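You operate a simulated robot arm through the tools that you are given. There is no shell and no other tool.

You are at the controls of a simulated robot arm. One attempt, no reset.

## Task
Gauge the curled sheet in the steel tray, then set the steel weight on it.
Fine: pink slider up to the lifted edge till the screen shows the curl, then back; weight on the sheet.

The check looks at the end state, three seconds after you hand in, the way a careful person would. Anything else that was tipped, shoved, dropped, spilled or broken makes it a failure. Flat cloth is picked up by pressing the open fingertips on it (5 to 10 N) and closing them slowly along it; thin cloth reads only 2 to 8 mm in the jaws.

## Robot
A 6-joint arm with a two-finger parallel gripper, fixed in place. Base frame: the origin is on the floor under the middle of its stand, x ahead of it, y to its left, z up. Units: mm, rad, N and s.
With the tool pointing down near the work surface it reaches from about 360 to 760 mm from the base axis. Its first joint turns from -1.152 to 1.152 rad. Payload 2.45 kg.
The tool frame sits at the grasp point between the pads (the TCP): z along the fingers, y along the line on which they close. The tips reach 24 mm beyond it. The gripper opens to 68 mm. The fingers are 17 mm wide and 10 mm thick; the gripper's body (40 by 70 mm) begins 41 mm behind the TCP.
Orientation is that of the tool frame in the base frame, as a unit quaternion [x, y, z, w]. With the fingers straight down and closing along the base's y, the tool's x points along the base's -x, its y along +y and its z along -z.

## Interface
- The arm moves only by the tool step_arm. Its argument "series" is one flat list of numbers, 7 for each row, row after row: the shift along the base's x, y, z in units of 50 mm (1.0 is 50 mm), then the turn, a rotation vector about the base's x, y, z in units of 8 degrees (1.0 is 8 degrees), then the finger opening in mm, from 0 to 68. In form: [x, y, z, ax, ay, az, fingers, x, y, z, ax, ay, az, fingers, ...]. A call has 1 to 20 rows; each row shifts and turns the commanded pose from where the row before left it. A call with a number of a shift or a turn outside -1 to 1 is refused whole. Each row takes 0.2 s and may step no farther than 50 mm and 0.15 rad from the row before; otherwise, or with a gripper value out of range, the whole call is refused. Where a pose cannot be reached the arm comes as near as it can. A force on the tool above 90 N (or 10 N above the force at the start of the call, whichever is more), or a blocked arm, ends the call early, and 0.2 s more pass. The fingers move at their own pace (about 108 mm/s each) and stop on an object; they squeeze with about 32 N. The grip force told is the motor's: it shows also when the fingers shut on nothing. Time passes only in rows, and 0.2 s behind the last, so rows that do not move let the fingers close. The reply holds the time, the measured pose of the TCP, the force on the tool along the base axes, the opening and the grip force, in the units named above and with some noise, with the torque about the TCP (base axes, N m) and any sound that the robot's microphone picked up.
- Cameras (640 x 400 px; columns grow to the right, rows downward): "scene" is fixed at [185.3, 447.8, 1446.6]; the picture's right is [-0.40, -0.92, 0.00], its down [-0.67, 0.29, -0.69] and it looks along [0.63, -0.27, -0.73] (base axes); focal length 362 px, centre (320, 200). "wrist" rides on the gripper at [84, 11, -75] in the tool frame; the picture's right is [-0.13, 0.99, 0.00], its down [-0.60, -0.08, -0.79] and it looks along [-0.79, -0.10, 0.61] (tool axes); focal length 251 px, centre (320, 200). There is no depth. A picture from a camera that has moved, and an enlarged one, comes with that camera's place and axes in the base frame and with its lens.
- grab_frame(camera): a new picture of that camera. It takes no simulated time.
- enlarge(camera, box): a new picture of the part [left, top, right, bottom] of that camera's present view, enlarged. It takes no simulated time.
- finish_job(): hands the job in; it is judged then, once.

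Places have to be worked out from the pictures, the camera data and where the tool is seen. Open the gripper and draw the arm clear of the work before you hand the job in, unless the task says otherwise.

The tools are called after "Call:" as name(argument=value, ...) on one line, values as JSON. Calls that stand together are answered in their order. step_arm: Moves the arm, as the interface text tells. Its arguments: {"type":"object","properties":{"series":{"type":"array"}},"required":["series"]} The other tools are called the same way: grab_frame (camera) takes a picture; enlarge (camera, box) takes an enlarged picture of a part of a camera's view; finish_job () hands the job in.

At the start:

```text
clock: 0.0
tcp_pos: [349.7, 247.8, 1182.1]
tool_rot: [0.001, 1.0, 0.0, 0.0]
force: [-1.0, 0.6, -0.5]
wrist_torque: [0.02, 0.01, -0.02]
grip_width: 68.2
grasp_force: 0.2
```

scene: 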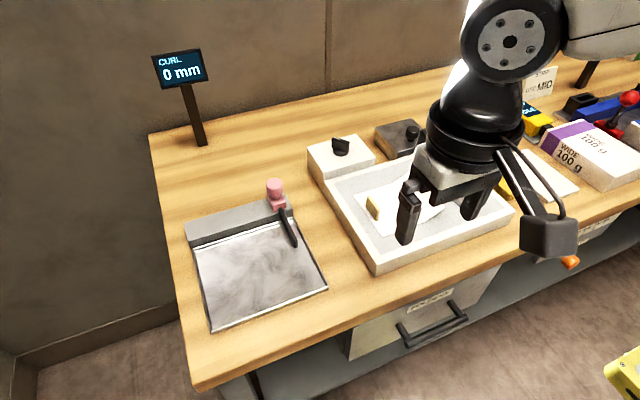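
wrist: 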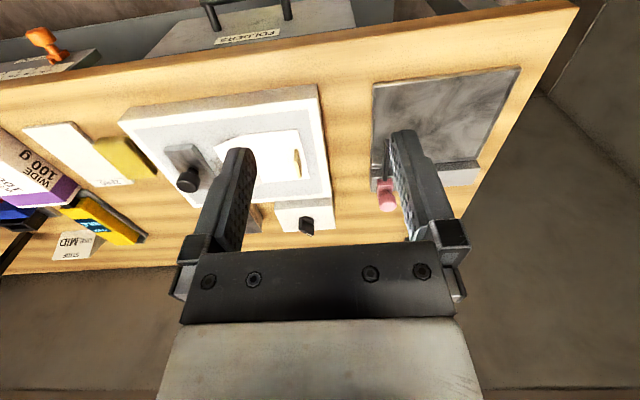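

I start with closer looks at the scene: the gauge plate with the pink slider at left, the tray(s), and the items at the right.

Call:
enlarge(camera="scene", box=[140, 30, 340, 340])

Call:
enlarge(camera="scene", box=[300, 60, 640, 280])

Call:
enlarge(camera="wrist", box=[0, 0, 340, 280])

Call:
enlarge(camera="wrist", box=[220, 40, 580, 260])

```text
1.29 times, centred on (240, 185) of scene
camera zoom: at [185.3, 447.8, 1446.6], right [-0.4, -0.92, 0.0], down [-0.67, 0.29, -0.69], along [0.63, -0.27, -0.73], focal length 467 px, centre (423, 219)
```

zoom: 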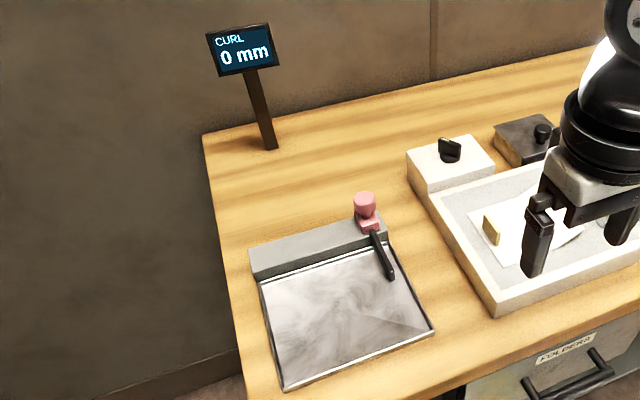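

```text
1.82 times, centred on (470, 170) of scene
camera zoom: at [185.3, 447.8, 1446.6], right [-0.4, -0.92, 0.0], down [-0.67, 0.29, -0.69], along [0.63, -0.27, -0.73], focal length 658 px, centre (47, 254)
```

zoom: 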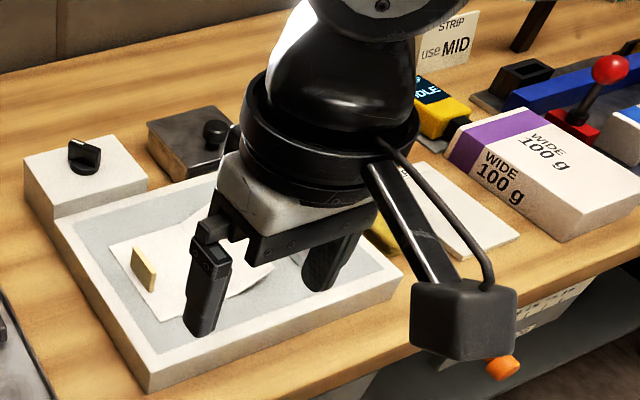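

```text
1.43 times, centred on (170, 140) of wrist
camera zoom: at [265.9, 257.8, 1258.2], right [0.13, 0.99, 0.0], down [0.6, -0.08, 0.79], along [0.79, -0.1, -0.61], focal length 359 px, centre (534, 286)
```

zoom: 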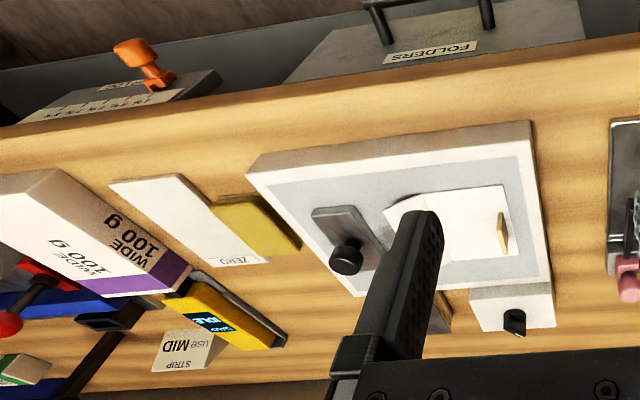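

```text
1.78 times, centred on (400, 150) of wrist
camera zoom: at [265.9, 257.8, 1258.2], right [0.13, 0.99, 0.0], down [0.6, -0.08, 0.79], along [0.79, -0.1, -0.61], focal length 447 px, centre (178, 289)
```

zoom: 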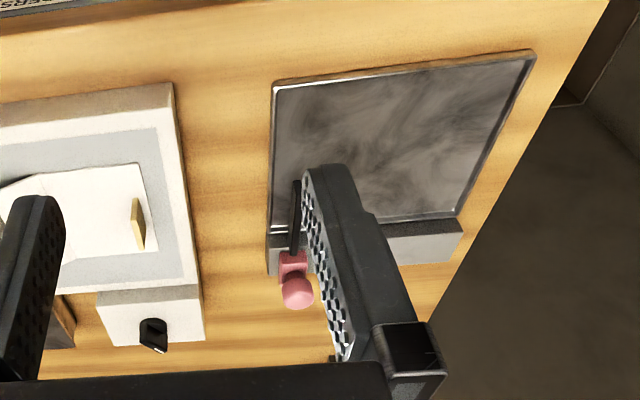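

The arm hides the middle of the bench. The table top seems to be near z≈895, with the steel plate at about x 467–640, y 315–510. I move the arm to the right at its present height to get a clear view from both cameras.

Call:
step_arm(series=[0, -1, 0.2, 0, 0, 0, 68, 0, -1, 0.2, 0, 0, 0, 68, 0, -1, 0, 0, 0, 0, 68, 0, -1, 0, 0, 0, 0, 68, 0, -1, 0, 0, 0, 0, 68, 0, -1, 0, 0, 0, 0, 68, 0, 0, 0, 0, 0, 0, 68])

```text
refused: row 1 steps farther than a row can; nothing moved
```

The combined shift was over 50 mm per row; I repeat it with smaller components.

Call:
step_arm(series=[0, -0.9, 0.2, 0, 0, 0, 68, 0, -0.9, 0.2, 0, 0, 0, 68, 0, -0.9, 0, 0, 0, 0, 68, 0, -0.9, 0, 0, 0, 0, 68, 0, -0.9, 0, 0, 0, 0, 68, 0, -0.9, 0, 0, 0, 0, 68, 0, 0, 0, 0, 0, 0, 68])

Call:
grab_frame(camera="scene")

Call:
grab_frame(camera="wrist")

```text
clock: 1.6
tcp_pos: [370.7, -18.0, 1193.1]
tool_rot: [0.0, 1.0, 0.0, 0.0]
force: [0.3, -0.4, 0.7]
wrist_torque: [0.0, -0.04, 0.01]
grip_width: 68.3
grasp_force: 0.0
out of reach, approached as far as the arm can: row 4, 5
```

```text
taken
```

scene: 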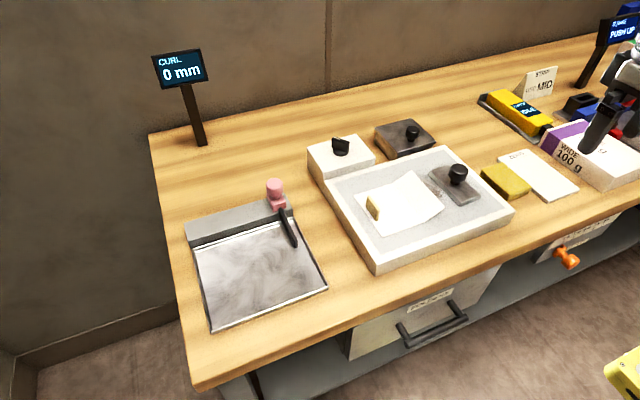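

```text
taken
camera wrist: at [285.9, -7.5, 1269.9], right [0.13, 0.99, 0.0], down [0.6, -0.08, 0.79], along [0.79, -0.1, -0.61], focal length 251 px, centre (320, 200)
```

wrist: 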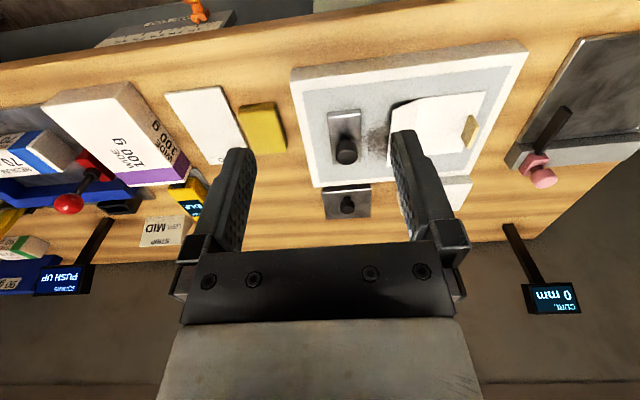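

Now the bench is clear. I zoom in on the parts: the steel plate with slider, the white tray with sheet and weight, the second block with knob behind it.

Call:
enlarge(camera="scene", box=[170, 170, 340, 340])

Call:
enlarge(camera="scene", box=[300, 110, 520, 270])

Call:
enlarge(camera="scene", box=[470, 0, 640, 230])

Call:
enlarge(camera="wrist", box=[280, 30, 640, 260])

Call:
enlarge(camera="wrist", box=[0, 60, 300, 300])

```text
2.35 times, centred on (255, 255) of scene
camera zoom: at [185.3, 447.8, 1446.6], right [-0.4, -0.92, 0.0], down [-0.67, 0.29, -0.69], along [0.63, -0.27, -0.73], focal length 851 px, centre (473, 71)
```

zoom: 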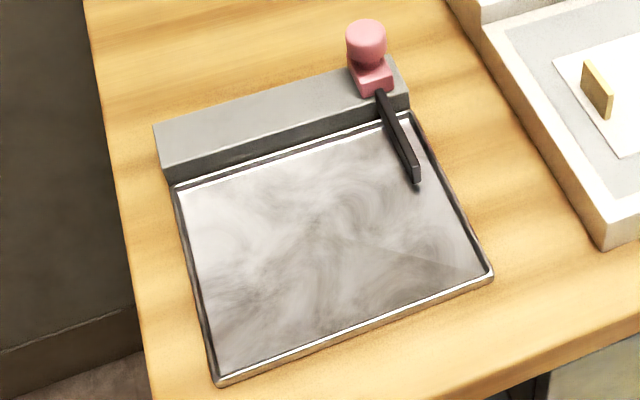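

```text
2.50 times, centred on (410, 190) of scene
camera zoom: at [185.3, 447.8, 1446.6], right [-0.4, -0.92, 0.0], down [-0.67, 0.29, -0.69], along [0.63, -0.27, -0.73], focal length 904 px, centre (95, 225)
```

zoom: 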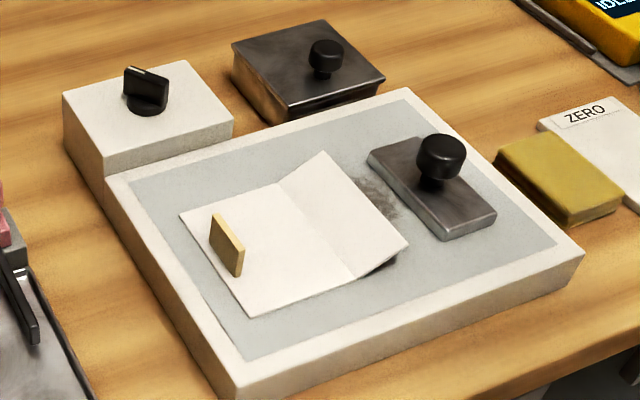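

```text
1.74 times, centred on (555, 115) of scene
camera zoom: at [185.3, 447.8, 1446.6], right [-0.4, -0.92, 0.0], down [-0.67, 0.29, -0.69], along [0.63, -0.27, -0.73], focal length 629 px, centre (-89, 348)
```

zoom: 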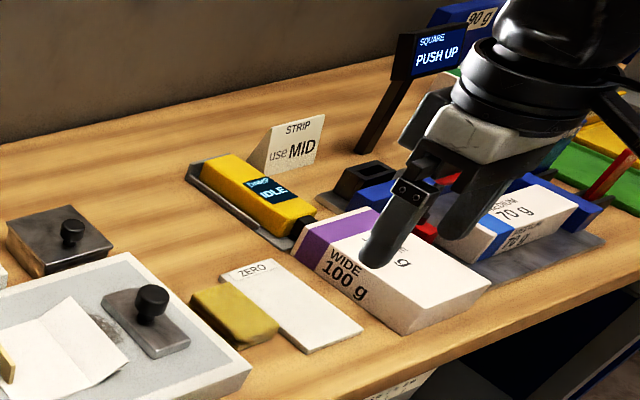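

```text
1.74 times, centred on (460, 145) of wrist
camera zoom: at [285.9, -7.5, 1269.9], right [0.13, 0.99, 0.0], down [0.6, -0.08, 0.79], along [0.79, -0.1, -0.61], focal length 437 px, centre (76, 296)
```

zoom: 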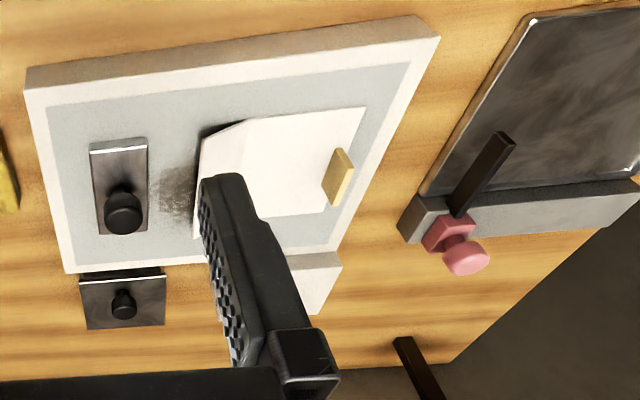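

```text
1.67 times, centred on (150, 180) of wrist
camera zoom: at [285.9, -7.5, 1269.9], right [0.13, 0.99, 0.0], down [0.6, -0.08, 0.79], along [0.79, -0.1, -0.61], focal length 419 px, centre (603, 233)
```

zoom: 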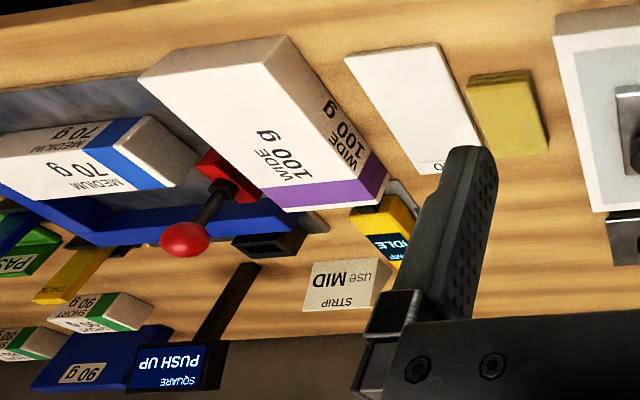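

The sheet for this job looks like a clear film lying in the steel tray at left (a faint triangle shows at its near-right corner). I can see two knobbed blocks, a slab on the white tray and a block behind it, so I need closer looks before choosing the weight. I move up nearer to the steel tray, staying high.

Call:
step_arm(series=[0.4, 0.72, -0.37, 0, 0, 0, 68, 0.4, 0.72, -0.37, 0, 0, 0, 68, 0.4, 0.72, -0.37, 0, 0, 0, 68, 0.4, 0.72, -0.37, 0, 0, 0, 68, 0.4, 0.72, -0.37, 0, 0, 0, 68, 0.2, 0.72, -0.37, 0, 0, 0, 68, 0, 0, 0, 0, 0, 0, 68])

Call:
grab_frame(camera="wrist")

Call:
enlarge(camera="wrist", box=[400, 0, 640, 200])

Call:
enlarge(camera="wrist", box=[0, 0, 300, 250])

```text
clock: 3.2
tcp_pos: [477.8, 196.3, 1083.1]
tool_rot: [0.001, 1.0, 0.0, -0.001]
force: [0.8, -0.2, 0.2]
wrist_torque: [0.01, 0.0, -0.03]
grip_width: 68.2
grasp_force: 0.1
```

```text
taken
camera wrist: at [394.0, 207.1, 1158.2], right [0.13, 0.99, 0.0], down [0.6, -0.08, 0.79], along [0.79, -0.1, -0.61], focal length 251 px, centre (320, 200)
```

wrist: 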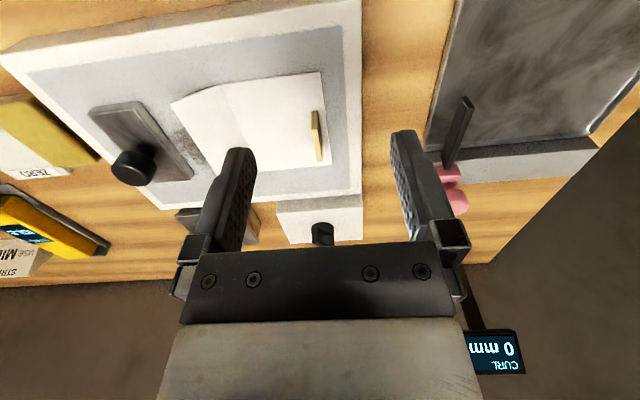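

```text
2.00 times, centred on (520, 100) of wrist
camera zoom: at [394.0, 207.1, 1158.2], right [0.13, 0.99, 0.0], down [0.6, -0.08, 0.79], along [0.79, -0.1, -0.61], focal length 503 px, centre (-80, 400)
```

zoom: 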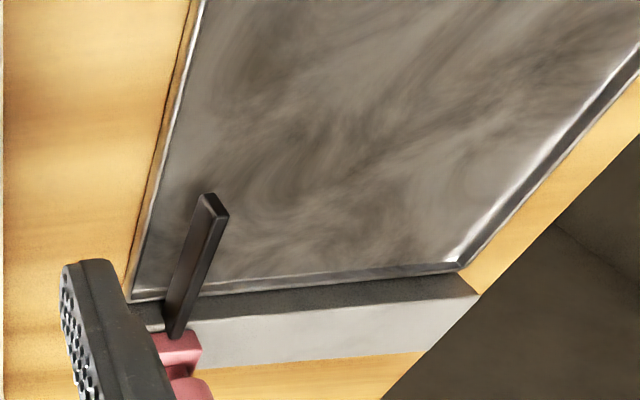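

```text
1.60 times, centred on (150, 125) of wrist
camera zoom: at [394.0, 207.1, 1158.2], right [0.13, 0.99, 0.0], down [0.6, -0.08, 0.79], along [0.79, -0.1, -0.61], focal length 402 px, centre (592, 320)
```

zoom: 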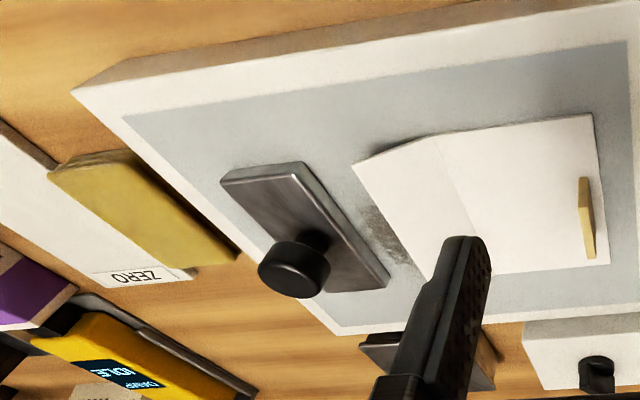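

The steel tray's sheet may be clear film, hard to see. I zoom in tightly from the scene camera for its outline and lifted edge.

Call:
enlarge(camera="scene", box=[180, 210, 260, 340])

Call:
enlarge(camera="scene", box=[250, 200, 340, 310])

Call:
enlarge(camera="wrist", box=[420, 0, 540, 90])

Call:
enlarge(camera="wrist", box=[500, 0, 640, 100])

```text
3.08 times, centred on (220, 275) of scene
camera zoom: at [185.3, 447.8, 1446.6], right [-0.4, -0.92, 0.0], down [-0.67, 0.29, -0.69], along [0.63, -0.27, -0.73], focal length 1113 px, centre (628, -31)
```

zoom: 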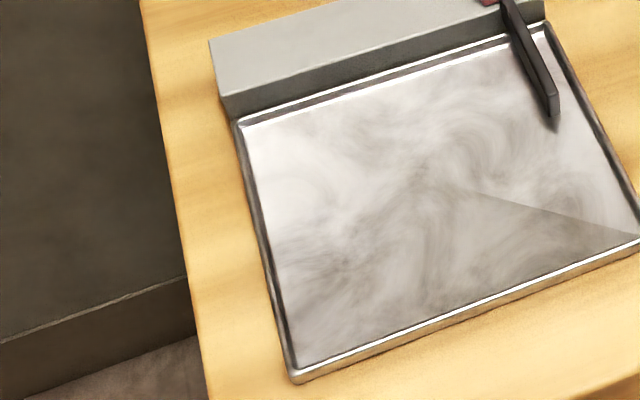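

```text
3.64 times, centred on (295, 255) of scene
camera zoom: at [185.3, 447.8, 1446.6], right [-0.4, -0.92, 0.0], down [-0.67, 0.29, -0.69], along [0.63, -0.27, -0.73], focal length 1316 px, centre (411, 0)
```

zoom: 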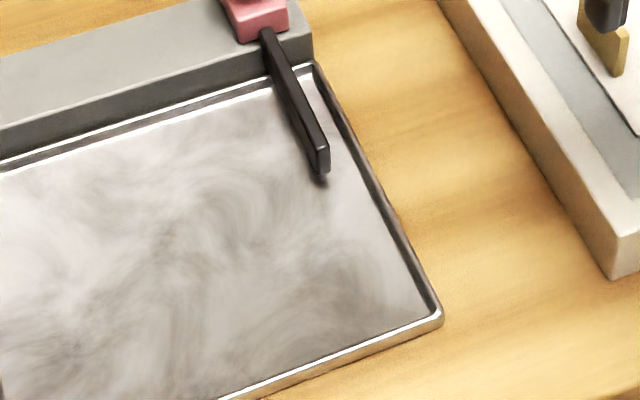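

```text
4.44 times, centred on (480, 45) of wrist
camera zoom: at [394.0, 207.1, 1158.2], right [0.13, 0.99, 0.0], down [0.6, -0.08, 0.79], along [0.79, -0.1, -0.61], focal length 1118 px, centre (-391, 889)
```

zoom: 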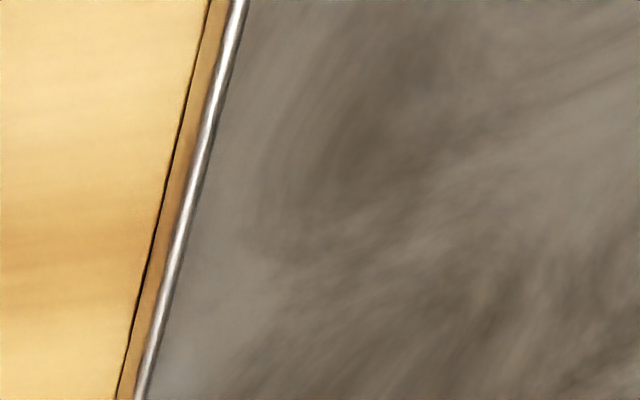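

```text
4.00 times, centred on (570, 50) of wrist
camera zoom: at [394.0, 207.1, 1158.2], right [0.13, 0.99, 0.0], down [0.6, -0.08, 0.79], along [0.79, -0.1, -0.61], focal length 1006 px, centre (-680, 800)
```

zoom: 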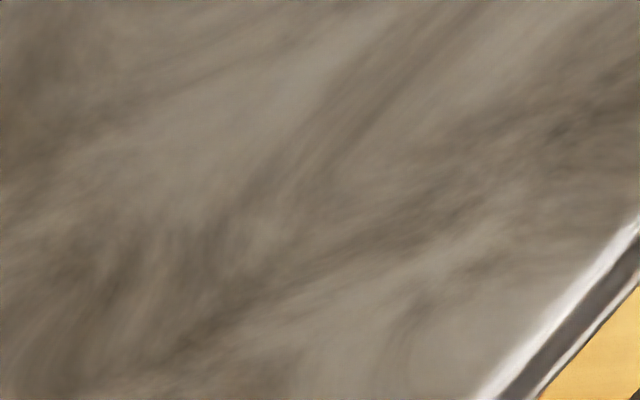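

The faint line was only a reflection artefact. I go lower beside the steel tray, over the bare wood between the trays, to see the film at a grazing angle.

Call:
step_arm(series=[-0.24, 0.37, -0.5, 0, 0, 0, 68, -0.24, 0.37, -0.5, 0, 0, 0, 68, -0.24, 0.37, -0.5, 0, 0, 0, 68, -0.24, 0.37, -0.5, 0, 0, 0, 68, 0, 0, 0, 0, 0, 0, 68])

Call:
grab_frame(camera="wrist")

Call:
enlarge(camera="wrist", box=[380, 30, 640, 260])

Call:
grab_frame(camera="scene")

```text
clock: 4.4
tcp_pos: [430.8, 272.1, 986.1]
tool_rot: [0.001, 1.0, -0.001, -0.001]
force: [0.5, -0.6, -0.9]
wrist_torque: [0.0, 0.03, 0.03]
grip_width: 67.9
grasp_force: 0.0
```

```text
taken
camera wrist: at [345.8, 282.7, 1060.9], right [0.13, 0.99, 0.0], down [0.6, -0.08, 0.79], along [0.79, -0.1, -0.61], focal length 251 px, centre (320, 200)
```

wrist: 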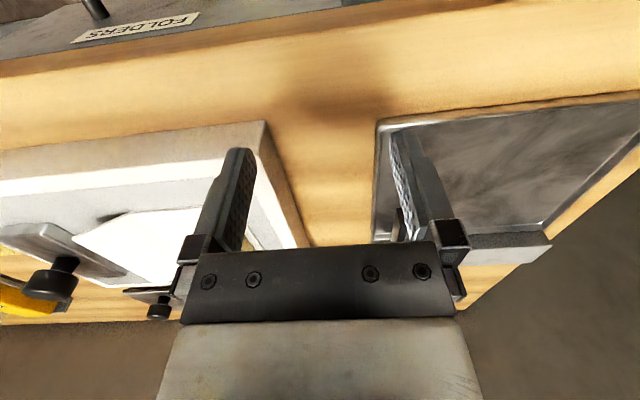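

```text
1.74 times, centred on (510, 145) of wrist
camera zoom: at [345.8, 282.7, 1060.9], right [0.13, 0.99, 0.0], down [0.6, -0.08, 0.79], along [0.79, -0.1, -0.61], focal length 437 px, centre (-10, 296)
```

zoom: 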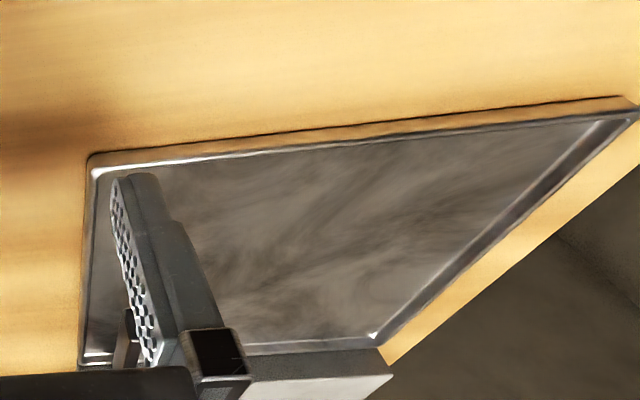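

```text
taken
```

scene: 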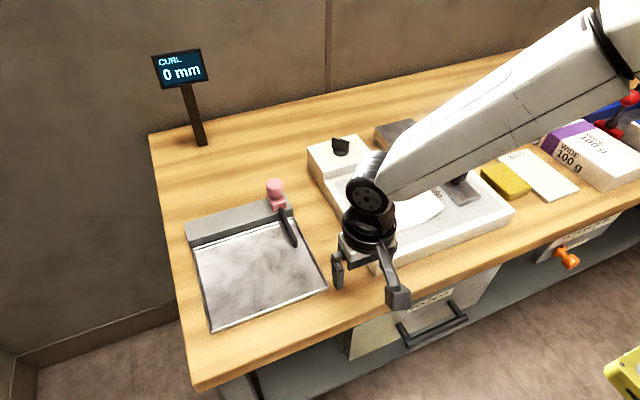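

From here the tray still looks empty apart from the smeary streaks. I rise and move over the tray to look steeply down from close with the upper part of the wrist picture.

Call:
step_arm(series=[0, 0, 0.9, 0, 0, 0, 68, 0.5, 0.6, 0, 0, 0, 0, 68, 0.5, 0.6, 0, 0, 0, 0, 68, 0.5, 0.6, 0, 0, 0, 0, 68, 0.5, 0.6, 0, 0, 0, 0, 68, 0, 0, 0, 0, 0, 0, 68])

Call:
grab_frame(camera="wrist")

Call:
enlarge(camera="wrist", box=[0, 0, 320, 200])

Call:
enlarge(camera="wrist", box=[320, 0, 640, 200])

```text
clock: 5.8
tcp_pos: [527.5, 391.9, 1030.6]
tool_rot: [0.002, 1.0, 0.0, 0.001]
force: [1.0, 0.6, 0.1]
wrist_torque: [0.01, 0.03, -0.04]
grip_width: 68.4
grasp_force: 0.1
```

```text
taken
camera wrist: at [443.7, 403.4, 1105.6], right [0.13, 0.99, 0.0], down [0.6, -0.08, 0.79], along [0.79, -0.1, -0.61], focal length 251 px, centre (320, 200)
```

wrist: 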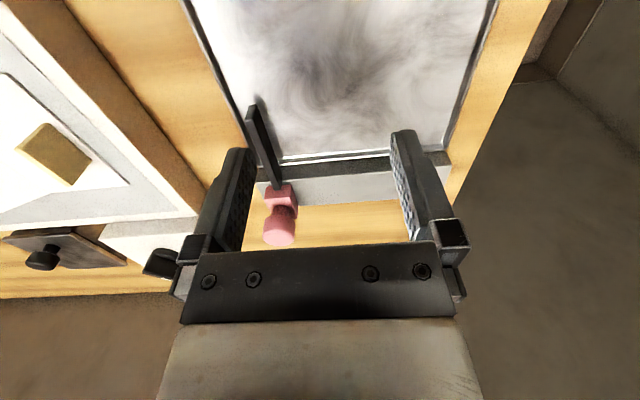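

```text
2.00 times, centred on (160, 100) of wrist
camera zoom: at [443.7, 403.4, 1105.6], right [0.13, 0.99, 0.0], down [0.6, -0.08, 0.79], along [0.79, -0.1, -0.61], focal length 503 px, centre (640, 400)
```

zoom: 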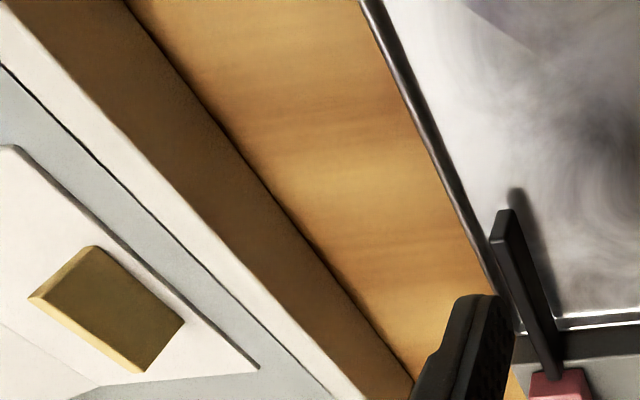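

```text
2.00 times, centred on (480, 100) of wrist
camera zoom: at [443.7, 403.4, 1105.6], right [0.13, 0.99, 0.0], down [0.6, -0.08, 0.79], along [0.79, -0.1, -0.61], focal length 503 px, centre (0, 400)
```

zoom: 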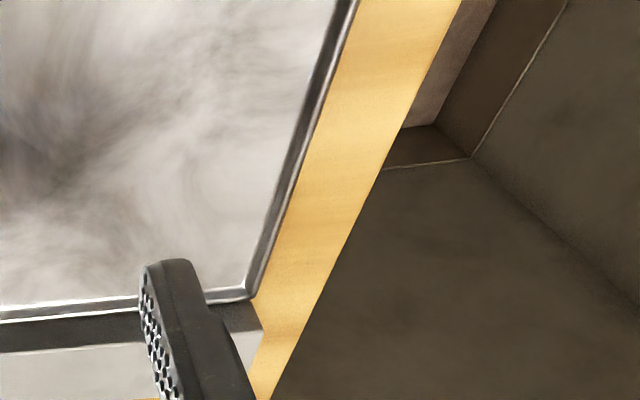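

A faint purplish wedge appears at the near-right part of the tray. I back toward −x and rise a little so the near half of the tray comes into view.

Call:
step_arm(series=[-0.8, -0.2, 0.4, 0, 0, 0, 68, -0.8, -0.2, 0.4, 0, 0, 0, 68, 0, 0, 0, 0, 0, 0, 68])

Call:
grab_frame(camera="wrist")

Call:
enlarge(camera="wrist", box=[220, 0, 420, 130])

Call:
enlarge(camera="wrist", box=[320, 0, 520, 130])

```text
clock: 6.6
tcp_pos: [446.1, 373.0, 1071.4]
tool_rot: [0.001, 1.0, 0.0, 0.0]
force: [-0.4, -0.1, -0.1]
wrist_torque: [0.0, 0.03, 0.01]
grip_width: 68.0
grasp_force: 0.1
```

```text
taken
camera wrist: at [362.1, 383.0, 1147.1], right [0.13, 0.99, 0.0], down [0.6, -0.08, 0.79], along [0.79, -0.1, -0.61], focal length 251 px, centre (320, 200)
```

wrist: 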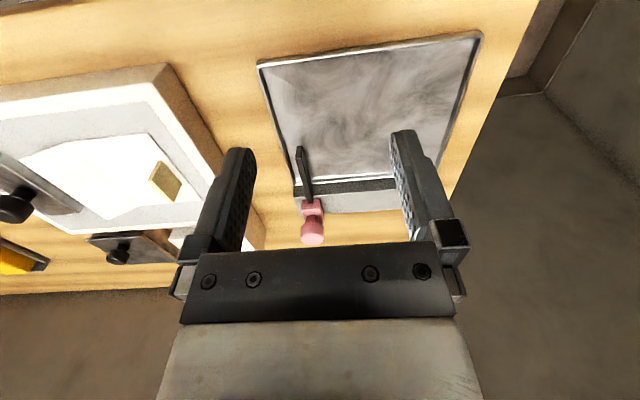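

```text
3.08 times, centred on (320, 65) of wrist
camera zoom: at [362.1, 383.0, 1147.1], right [0.13, 0.99, 0.0], down [0.6, -0.08, 0.79], along [0.79, -0.1, -0.61], focal length 774 px, centre (320, 615)
```

zoom: 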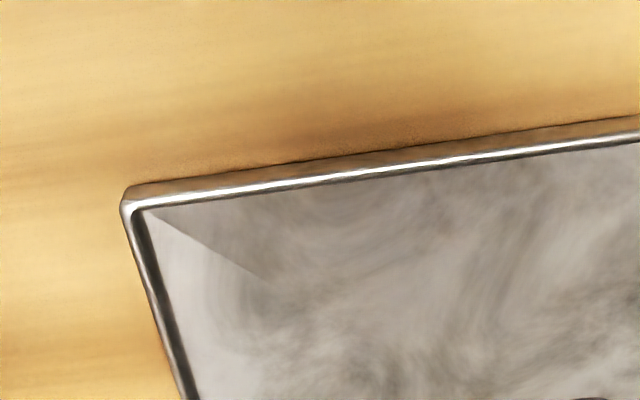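

```text
3.08 times, centred on (420, 65) of wrist
camera zoom: at [362.1, 383.0, 1147.1], right [0.13, 0.99, 0.0], down [0.6, -0.08, 0.79], along [0.79, -0.1, -0.61], focal length 774 px, centre (12, 615)
```

zoom: 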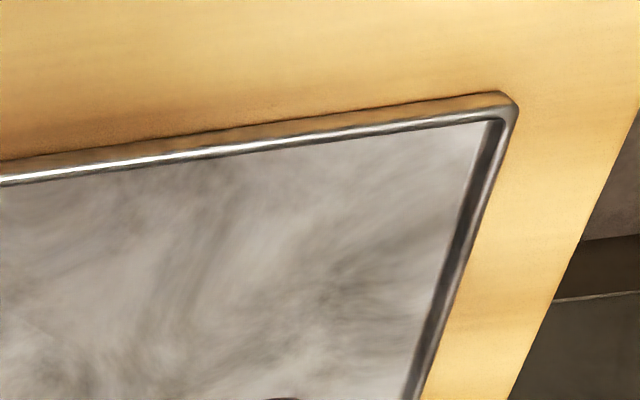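

A fixed diagonal line runs from the near-right corner, but no clear sheet outline shows. I tilt the tool forward so the wrist camera looks across the tray at a grazing angle, where a clear film should catch light.

Call:
step_arm(series=[-0.14, -0.3, -0.28, 0, -1, 0, 68, -0.14, -0.3, -0.28, 0, -1, 0, 68, -0.14, -0.3, -0.28, 0, -1, 0, 68, -0.14, -0.3, -0.28, 0, -1, 0, 68, 0, 0, 0, 0, 0, 0, 68])

Call:
grab_frame(camera="wrist")

Call:
enlarge(camera="wrist", box=[240, 60, 400, 160])

Call:
enlarge(camera="wrist", box=[380, 40, 600, 180])

```text
clock: 7.8
tcp_pos: [421.9, 311.5, 1012.5]
tool_rot: [0.0, 0.961, 0.001, 0.276]
force: [0.4, -0.3, 0.1]
wrist_torque: [0.02, -0.01, -0.01]
grip_width: 67.9
grasp_force: 0.0
```

```text
taken
camera wrist: at [311.8, 321.4, 1032.6], right [0.11, 0.99, 0.07], down [0.09, -0.08, 0.99], along [0.99, -0.1, -0.1], focal length 251 px, centre (320, 200)
```

wrist: 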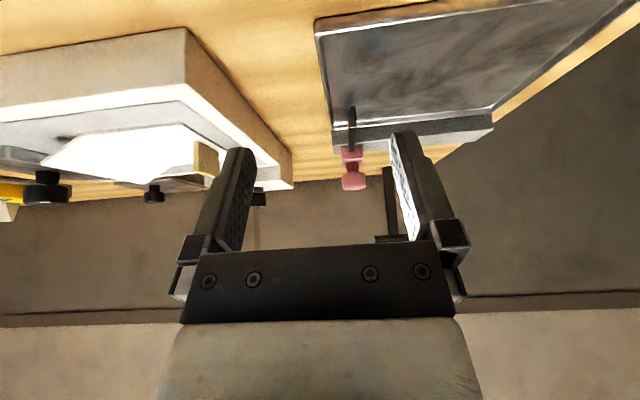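

```text
4.00 times, centred on (320, 110) of wrist
camera zoom: at [311.8, 321.4, 1032.6], right [0.11, 0.99, 0.07], down [0.09, -0.08, 0.99], along [0.99, -0.1, -0.1], focal length 1006 px, centre (320, 560)
```

zoom: 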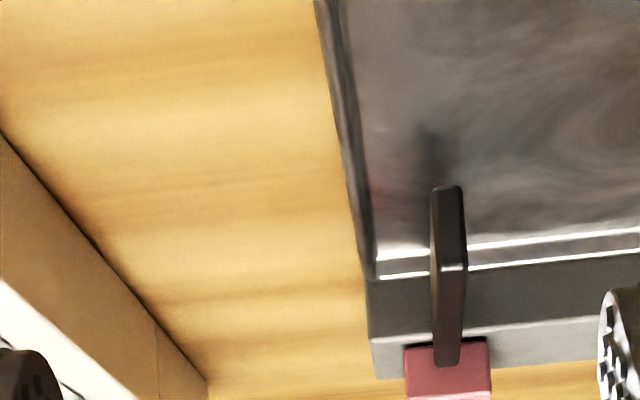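

```text
2.86 times, centred on (490, 110) of wrist
camera zoom: at [311.8, 321.4, 1032.6], right [0.11, 0.99, 0.07], down [0.09, -0.08, 0.99], along [0.99, -0.1, -0.1], focal length 718 px, centre (-166, 457)
```

zoom: 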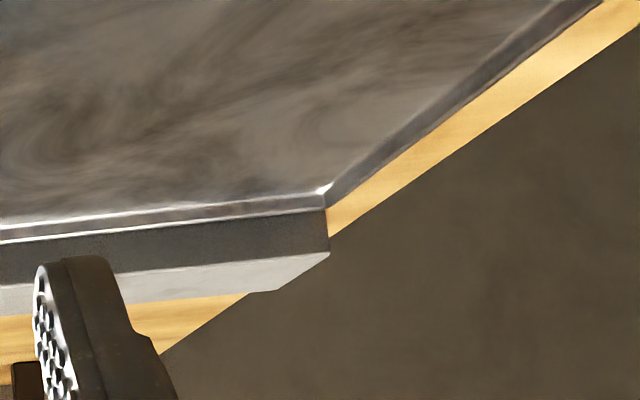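

Still nothing decisive; the feeler arm mirrors in the glossy tray. I go vertical again close to the tray's near-right part with fingers narrowed to free the view, and look at that diagonal line and the floor from nearer.

Call:
step_arm(series=[0.31, -0.26, -0.15, 0, 1, 0, 20, 0.31, -0.26, -0.15, 0, 1, 0, 20, 0.31, -0.26, -0.15, 0, 1, 0, 20, 0.31, -0.26, -0.15, 0, 1, 0, 20, 0, 0, 0, 0, 0, 0, 20])

Call:
grab_frame(camera="wrist")

Call:
enlarge(camera="wrist", box=[380, 40, 540, 160])

Call:
enlarge(camera="wrist", box=[420, 100, 640, 240])

```text
clock: 9.0
tcp_pos: [486.1, 259.0, 986.4]
tool_rot: [0.001, 1.0, 0.0, -0.001]
force: [-0.6, -0.2, -0.7]
wrist_torque: [0.01, -0.02, 0.0]
grip_width: 20.2
grasp_force: 0.0
```

```text
taken
camera wrist: at [402.2, 268.9, 1062.8], right [0.13, 0.99, 0.0], down [0.6, -0.08, 0.79], along [0.79, -0.1, -0.61], focal length 251 px, centre (320, 200)
```

wrist: 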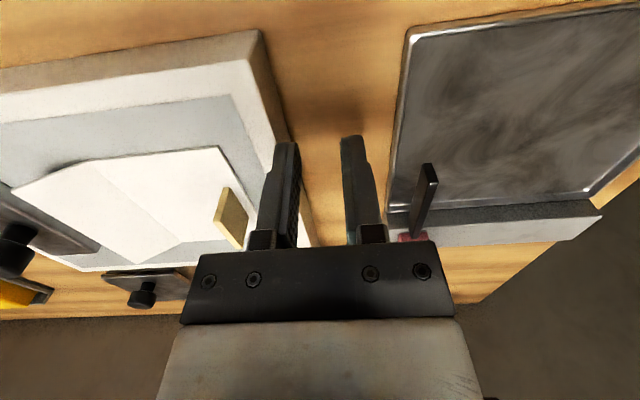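

```text
3.33 times, centred on (460, 100) of wrist
camera zoom: at [402.2, 268.9, 1062.8], right [0.13, 0.99, 0.0], down [0.6, -0.08, 0.79], along [0.79, -0.1, -0.61], focal length 838 px, centre (-147, 533)
```

zoom: 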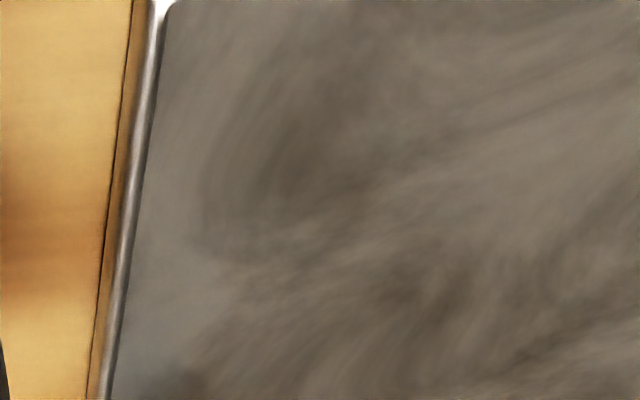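

```text
2.86 times, centred on (530, 170) of wrist
camera zoom: at [402.2, 268.9, 1062.8], right [0.13, 0.99, 0.0], down [0.6, -0.08, 0.79], along [0.79, -0.1, -0.61], focal length 718 px, centre (-280, 286)
```

zoom: 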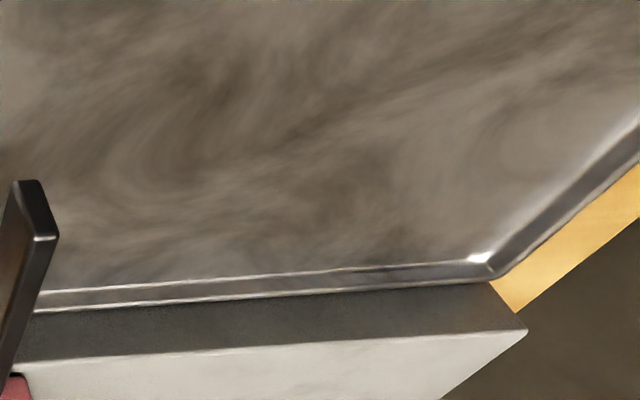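

The line vanished, so it was a reflection artefact. I zoom very tightly over successive parts of the tray from both cameras to look for a film edge or a lifted lip.

Call:
enlarge(camera="scene", box=[270, 215, 318, 245])

Call:
enlarge(camera="scene", box=[280, 245, 328, 290])

Call:
enlarge(camera="scene", box=[230, 240, 286, 275])

Call:
enlarge(camera="scene", box=[190, 235, 240, 270])

Call:
enlarge(camera="scene", box=[200, 280, 264, 330])

```text
13.33 times, centred on (294, 230) of scene
camera zoom: at [185.3, 447.8, 1446.6], right [-0.4, -0.92, 0.0], down [-0.67, 0.29, -0.69], along [0.63, -0.27, -0.73], focal length 4824 px, centre (667, -200)
```

zoom: 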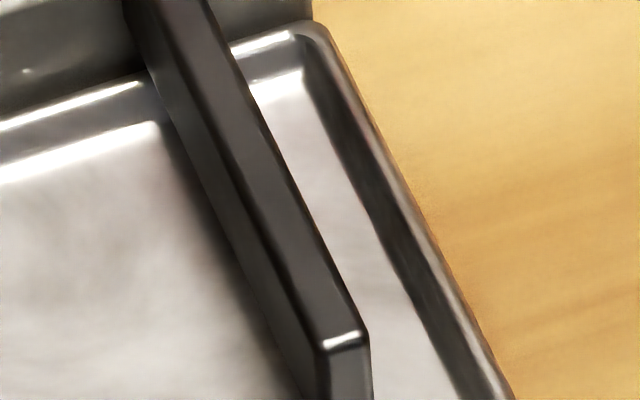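

```text
8.89 times, centred on (304, 268) of scene
camera zoom: at [185.3, 447.8, 1446.6], right [-0.4, -0.92, 0.0], down [-0.67, 0.29, -0.69], along [0.63, -0.27, -0.73], focal length 3216 px, centre (462, -400)
```

zoom: 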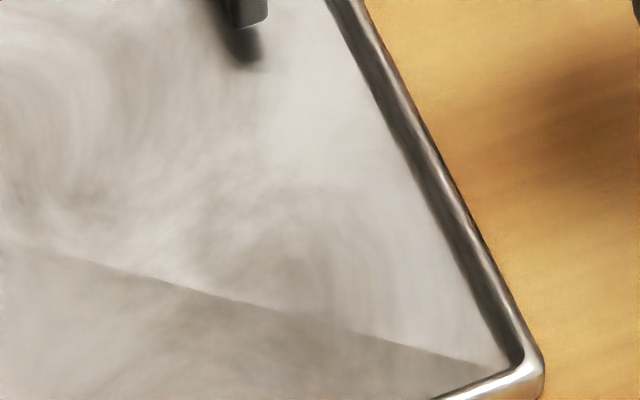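

```text
11.43 times, centred on (258, 258) of scene
camera zoom: at [185.3, 447.8, 1446.6], right [-0.4, -0.92, 0.0], down [-0.67, 0.29, -0.69], along [0.63, -0.27, -0.73], focal length 4135 px, centre (1029, -457)
```

zoom: 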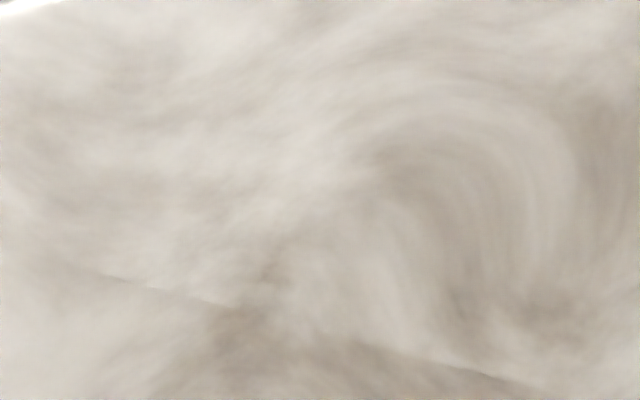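

```text
11.43 times, centred on (215, 252) of scene
camera zoom: at [185.3, 447.8, 1446.6], right [-0.4, -0.92, 0.0], down [-0.67, 0.29, -0.69], along [0.63, -0.27, -0.73], focal length 4135 px, centre (1520, -400)
```

zoom: 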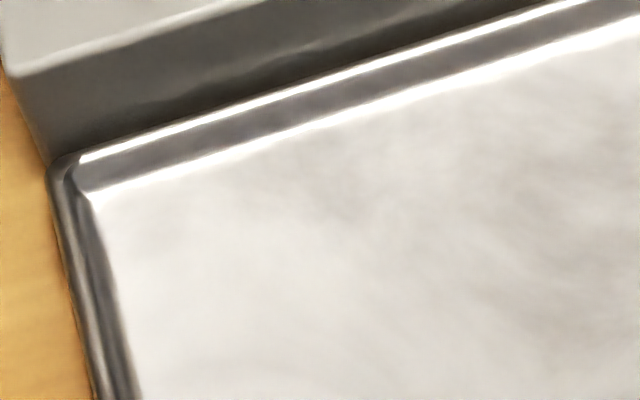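

```text
8.00 times, centred on (232, 305) of scene
camera zoom: at [185.3, 447.8, 1446.6], right [-0.4, -0.92, 0.0], down [-0.67, 0.29, -0.69], along [0.63, -0.27, -0.73], focal length 2894 px, centre (1024, -640)
```

zoom: 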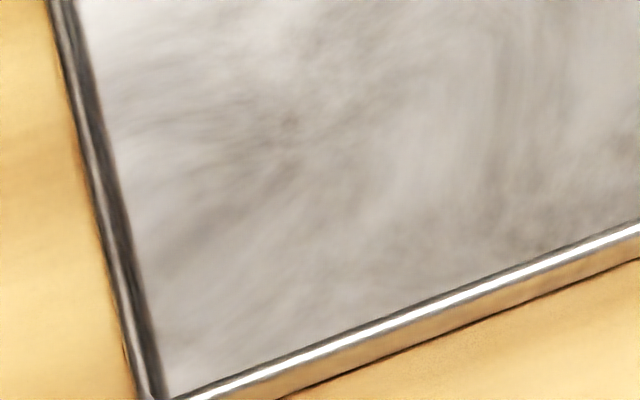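

The diagonal is just the tray's mesh; the film itself is practically invisible, so the screen will have to tell me when the feeler meets it. Next I look closely at the pink slider (about x 665, y 334, knob z≈958–986) to get its geometry.

Call:
step_arm(series=[0.9, 0, 0.25, 0, 0, 0, 20, 0.9, 0, 0.2, 0, 0, 0, 20, 0.8, 0, 0, 0, 0, 0, 20, 0, 0, 0, 0, 0, 0, 20])

Call:
grab_frame(camera="wrist")

Call:
enlarge(camera="wrist", box=[380, 60, 580, 230])

Call:
enlarge(camera="scene", box=[250, 160, 320, 250])

```text
clock: 10.0
tcp_pos: [613.4, 259.5, 1006.5]
tool_rot: [0.001, 1.0, 0.0, 0.001]
force: [0.0, -1.1, 0.5]
wrist_torque: [-0.03, -0.02, -0.02]
grip_width: 20.0
grasp_force: 0.1
```

```text
taken
camera wrist: at [529.6, 268.6, 1082.9], right [0.13, 0.99, 0.0], down [0.6, -0.08, 0.79], along [0.79, -0.1, -0.61], focal length 251 px, centre (320, 200)
```

wrist: 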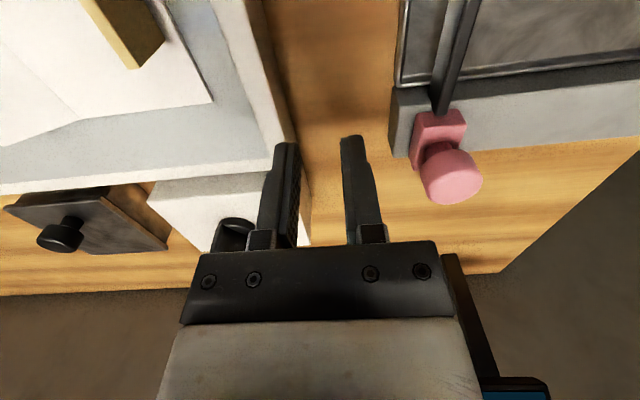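

```text
2.35 times, centred on (480, 145) of wrist
camera zoom: at [529.6, 268.6, 1082.9], right [0.13, 0.99, 0.0], down [0.6, -0.08, 0.79], along [0.79, -0.1, -0.61], focal length 592 px, centre (-56, 329)
```

zoom: 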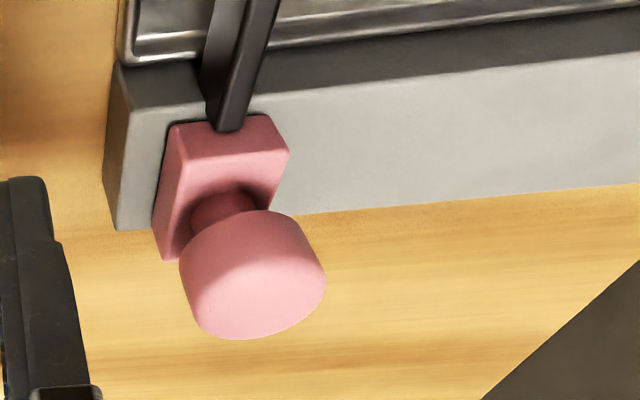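

```text
4.44 times, centred on (285, 205) of scene
camera zoom: at [185.3, 447.8, 1446.6], right [-0.4, -0.92, 0.0], down [-0.67, 0.29, -0.69], along [0.63, -0.27, -0.73], focal length 1608 px, centre (476, 178)
```

zoom: 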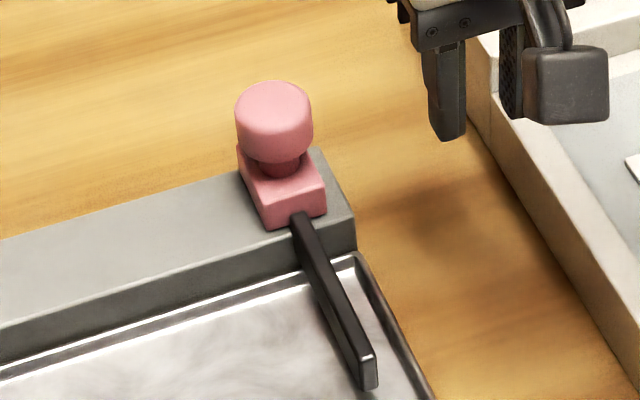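

The slider's knob is a vertical cylinder, about 32 mm across, centred near (662, 335.5) with its top at z≈978. Before touching it I check the two candidate weights from closer, moving over the white tray at a safe height.

Call:
step_arm(series=[0, -0.6, 0.5, 0, 0, 0, 5, 0, -0.9, 0.2, 0, 0, 0, 5, 0, -0.9, 0, 0, 0, 0, 5, 0, 0, 0, 0, 0, 0, 5])

Call:
grab_frame(camera="wrist")

Call:
enlarge(camera="wrist", box=[120, 100, 300, 260])

Call:
enlarge(camera="wrist", box=[0, 0, 260, 160])

```text
clock: 11.0
tcp_pos: [618.8, 137.4, 1040.6]
tool_rot: [0.001, 1.0, -0.001, 0.0]
force: [0.0, 0.2, 0.0]
wrist_torque: [0.0, -0.03, -0.01]
grip_width: 4.9
grasp_force: 0.1
```

```text
taken
camera wrist: at [533.7, 147.3, 1117.2], right [0.13, 0.99, 0.0], down [0.6, -0.08, 0.79], along [0.79, -0.1, -0.61], focal length 251 px, centre (320, 200)
```

wrist: 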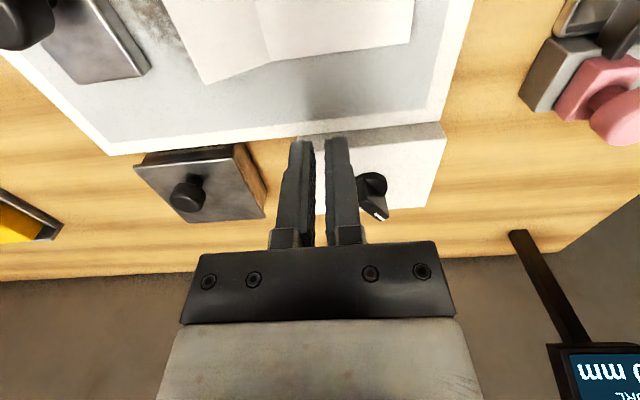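

```text
2.50 times, centred on (210, 180) of wrist
camera zoom: at [533.7, 147.3, 1117.2], right [0.13, 0.99, 0.0], down [0.6, -0.08, 0.79], along [0.79, -0.1, -0.61], focal length 629 px, centre (595, 250)
```

zoom: 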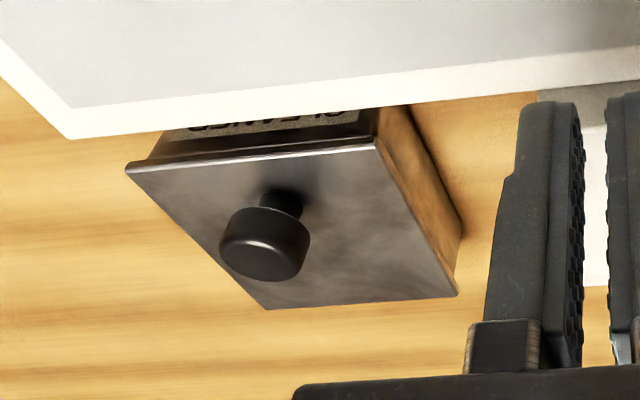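

```text
2.46 times, centred on (130, 80) of wrist
camera zoom: at [533.7, 147.3, 1117.2], right [0.13, 0.99, 0.0], down [0.6, -0.08, 0.79], along [0.79, -0.1, -0.61], focal length 619 px, centre (788, 495)
```

zoom: 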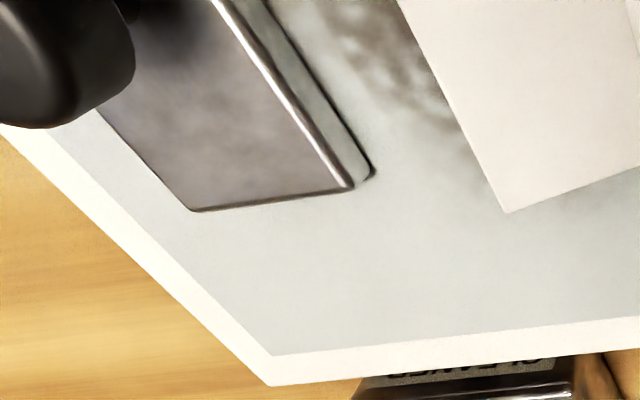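

The object behind has a labelled side and a lid, so it looks like a box rather than a weight. I read its label and check the slab on the white tray.

Call:
enlarge(camera="wrist", box=[170, 130, 240, 170])

Call:
enlarge(camera="scene", box=[365, 110, 515, 225])

Call:
enlarge(camera="wrist", box=[160, 0, 480, 210])

```text
9.14 times, centred on (205, 150) of wrist
camera zoom: at [533.7, 147.3, 1117.2], right [0.13, 0.99, 0.0], down [0.6, -0.08, 0.79], along [0.79, -0.1, -0.61], focal length 2299 px, centre (1371, 657)
```

zoom: 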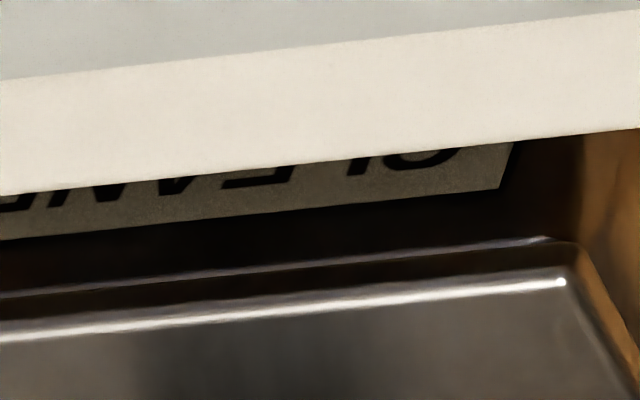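

```text
3.48 times, centred on (440, 168) of scene
camera zoom: at [185.3, 447.8, 1446.6], right [-0.4, -0.92, 0.0], down [-0.67, 0.29, -0.69], along [0.63, -0.27, -0.73], focal length 1258 px, centre (-97, 313)
```

zoom: 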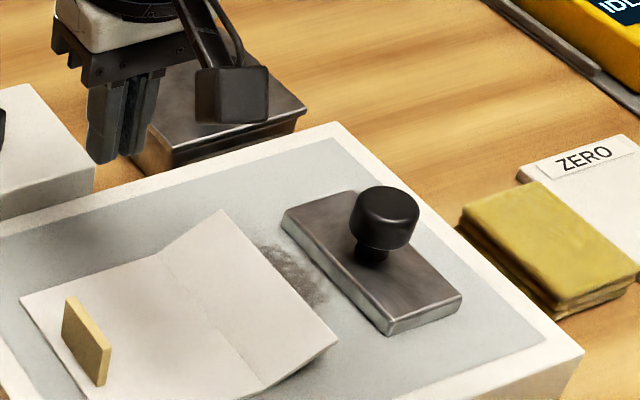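

```text
1.90 times, centred on (320, 105) of wrist
camera zoom: at [533.7, 147.3, 1117.2], right [0.13, 0.99, 0.0], down [0.6, -0.08, 0.79], along [0.79, -0.1, -0.61], focal length 479 px, centre (320, 381)
```

zoom: 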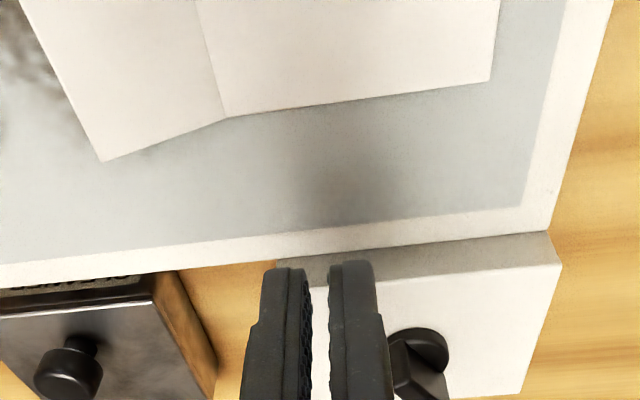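

The label reads "CLEAN…", so that is a lidded box; the slab with the big black knob on the white tray is the steel weight. Now for the slider: I open the fingers, tilt the tool forward about 16° for reach, and go above the pink knob.

Call:
step_arm(series=[0.12, 0.8, 0, 0, -1, 0, 68, 0.12, 0.8, 0, 0, -1, 0, 68, 0.12, 0.8, 0, 0, 0, 0, 68, 0.12, 0.8, 0, 0, 0, 0, 68, 0.12, 0.77, 0, 0, 0, 0, 68, 0, 0, 0, 0, 0, 0, 68])

Call:
grab_frame(camera="wrist")

Call:
enlarge(camera="wrist", box=[220, 60, 420, 240])

Call:
enlarge(camera="scene", box=[220, 120, 340, 260])

```text
clock: 12.4
tcp_pos: [646.4, 341.1, 1041.7]
tool_rot: [0.0, 0.99, 0.0, 0.139]
force: [0.3, 0.3, 0.7]
wrist_torque: [0.0, -0.01, 0.03]
grip_width: 68.5
grasp_force: 0.1
```

```text
taken
camera wrist: at [544.9, 351.6, 1092.2], right [0.13, 0.99, 0.04], down [0.36, -0.08, 0.93], along [0.92, -0.1, -0.37], focal length 251 px, centre (320, 200)
```

wrist: 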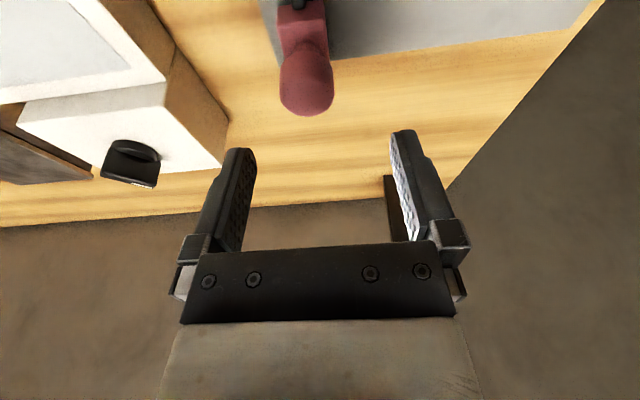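

```text
2.22 times, centred on (320, 150) of wrist
camera zoom: at [544.9, 351.6, 1092.2], right [0.13, 0.99, 0.04], down [0.36, -0.08, 0.93], along [0.92, -0.1, -0.37], focal length 559 px, centre (320, 311)
```

zoom: 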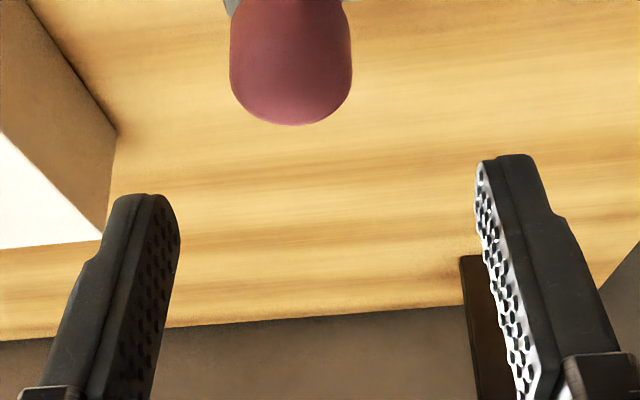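

```text
2.86 times, centred on (280, 190) of scene
camera zoom: at [185.3, 447.8, 1446.6], right [-0.4, -0.92, 0.0], down [-0.67, 0.29, -0.69], along [0.63, -0.27, -0.73], focal length 1034 px, centre (434, 229)
```

zoom: 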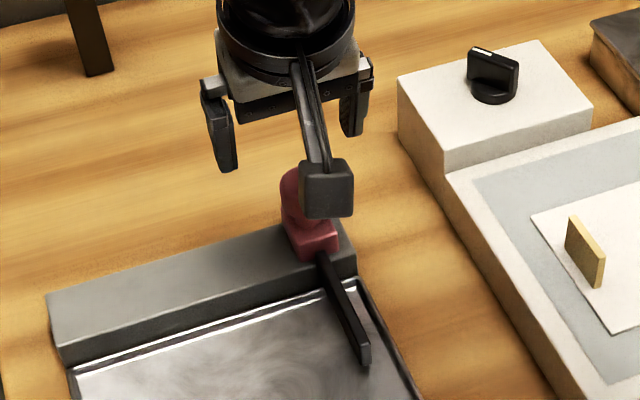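

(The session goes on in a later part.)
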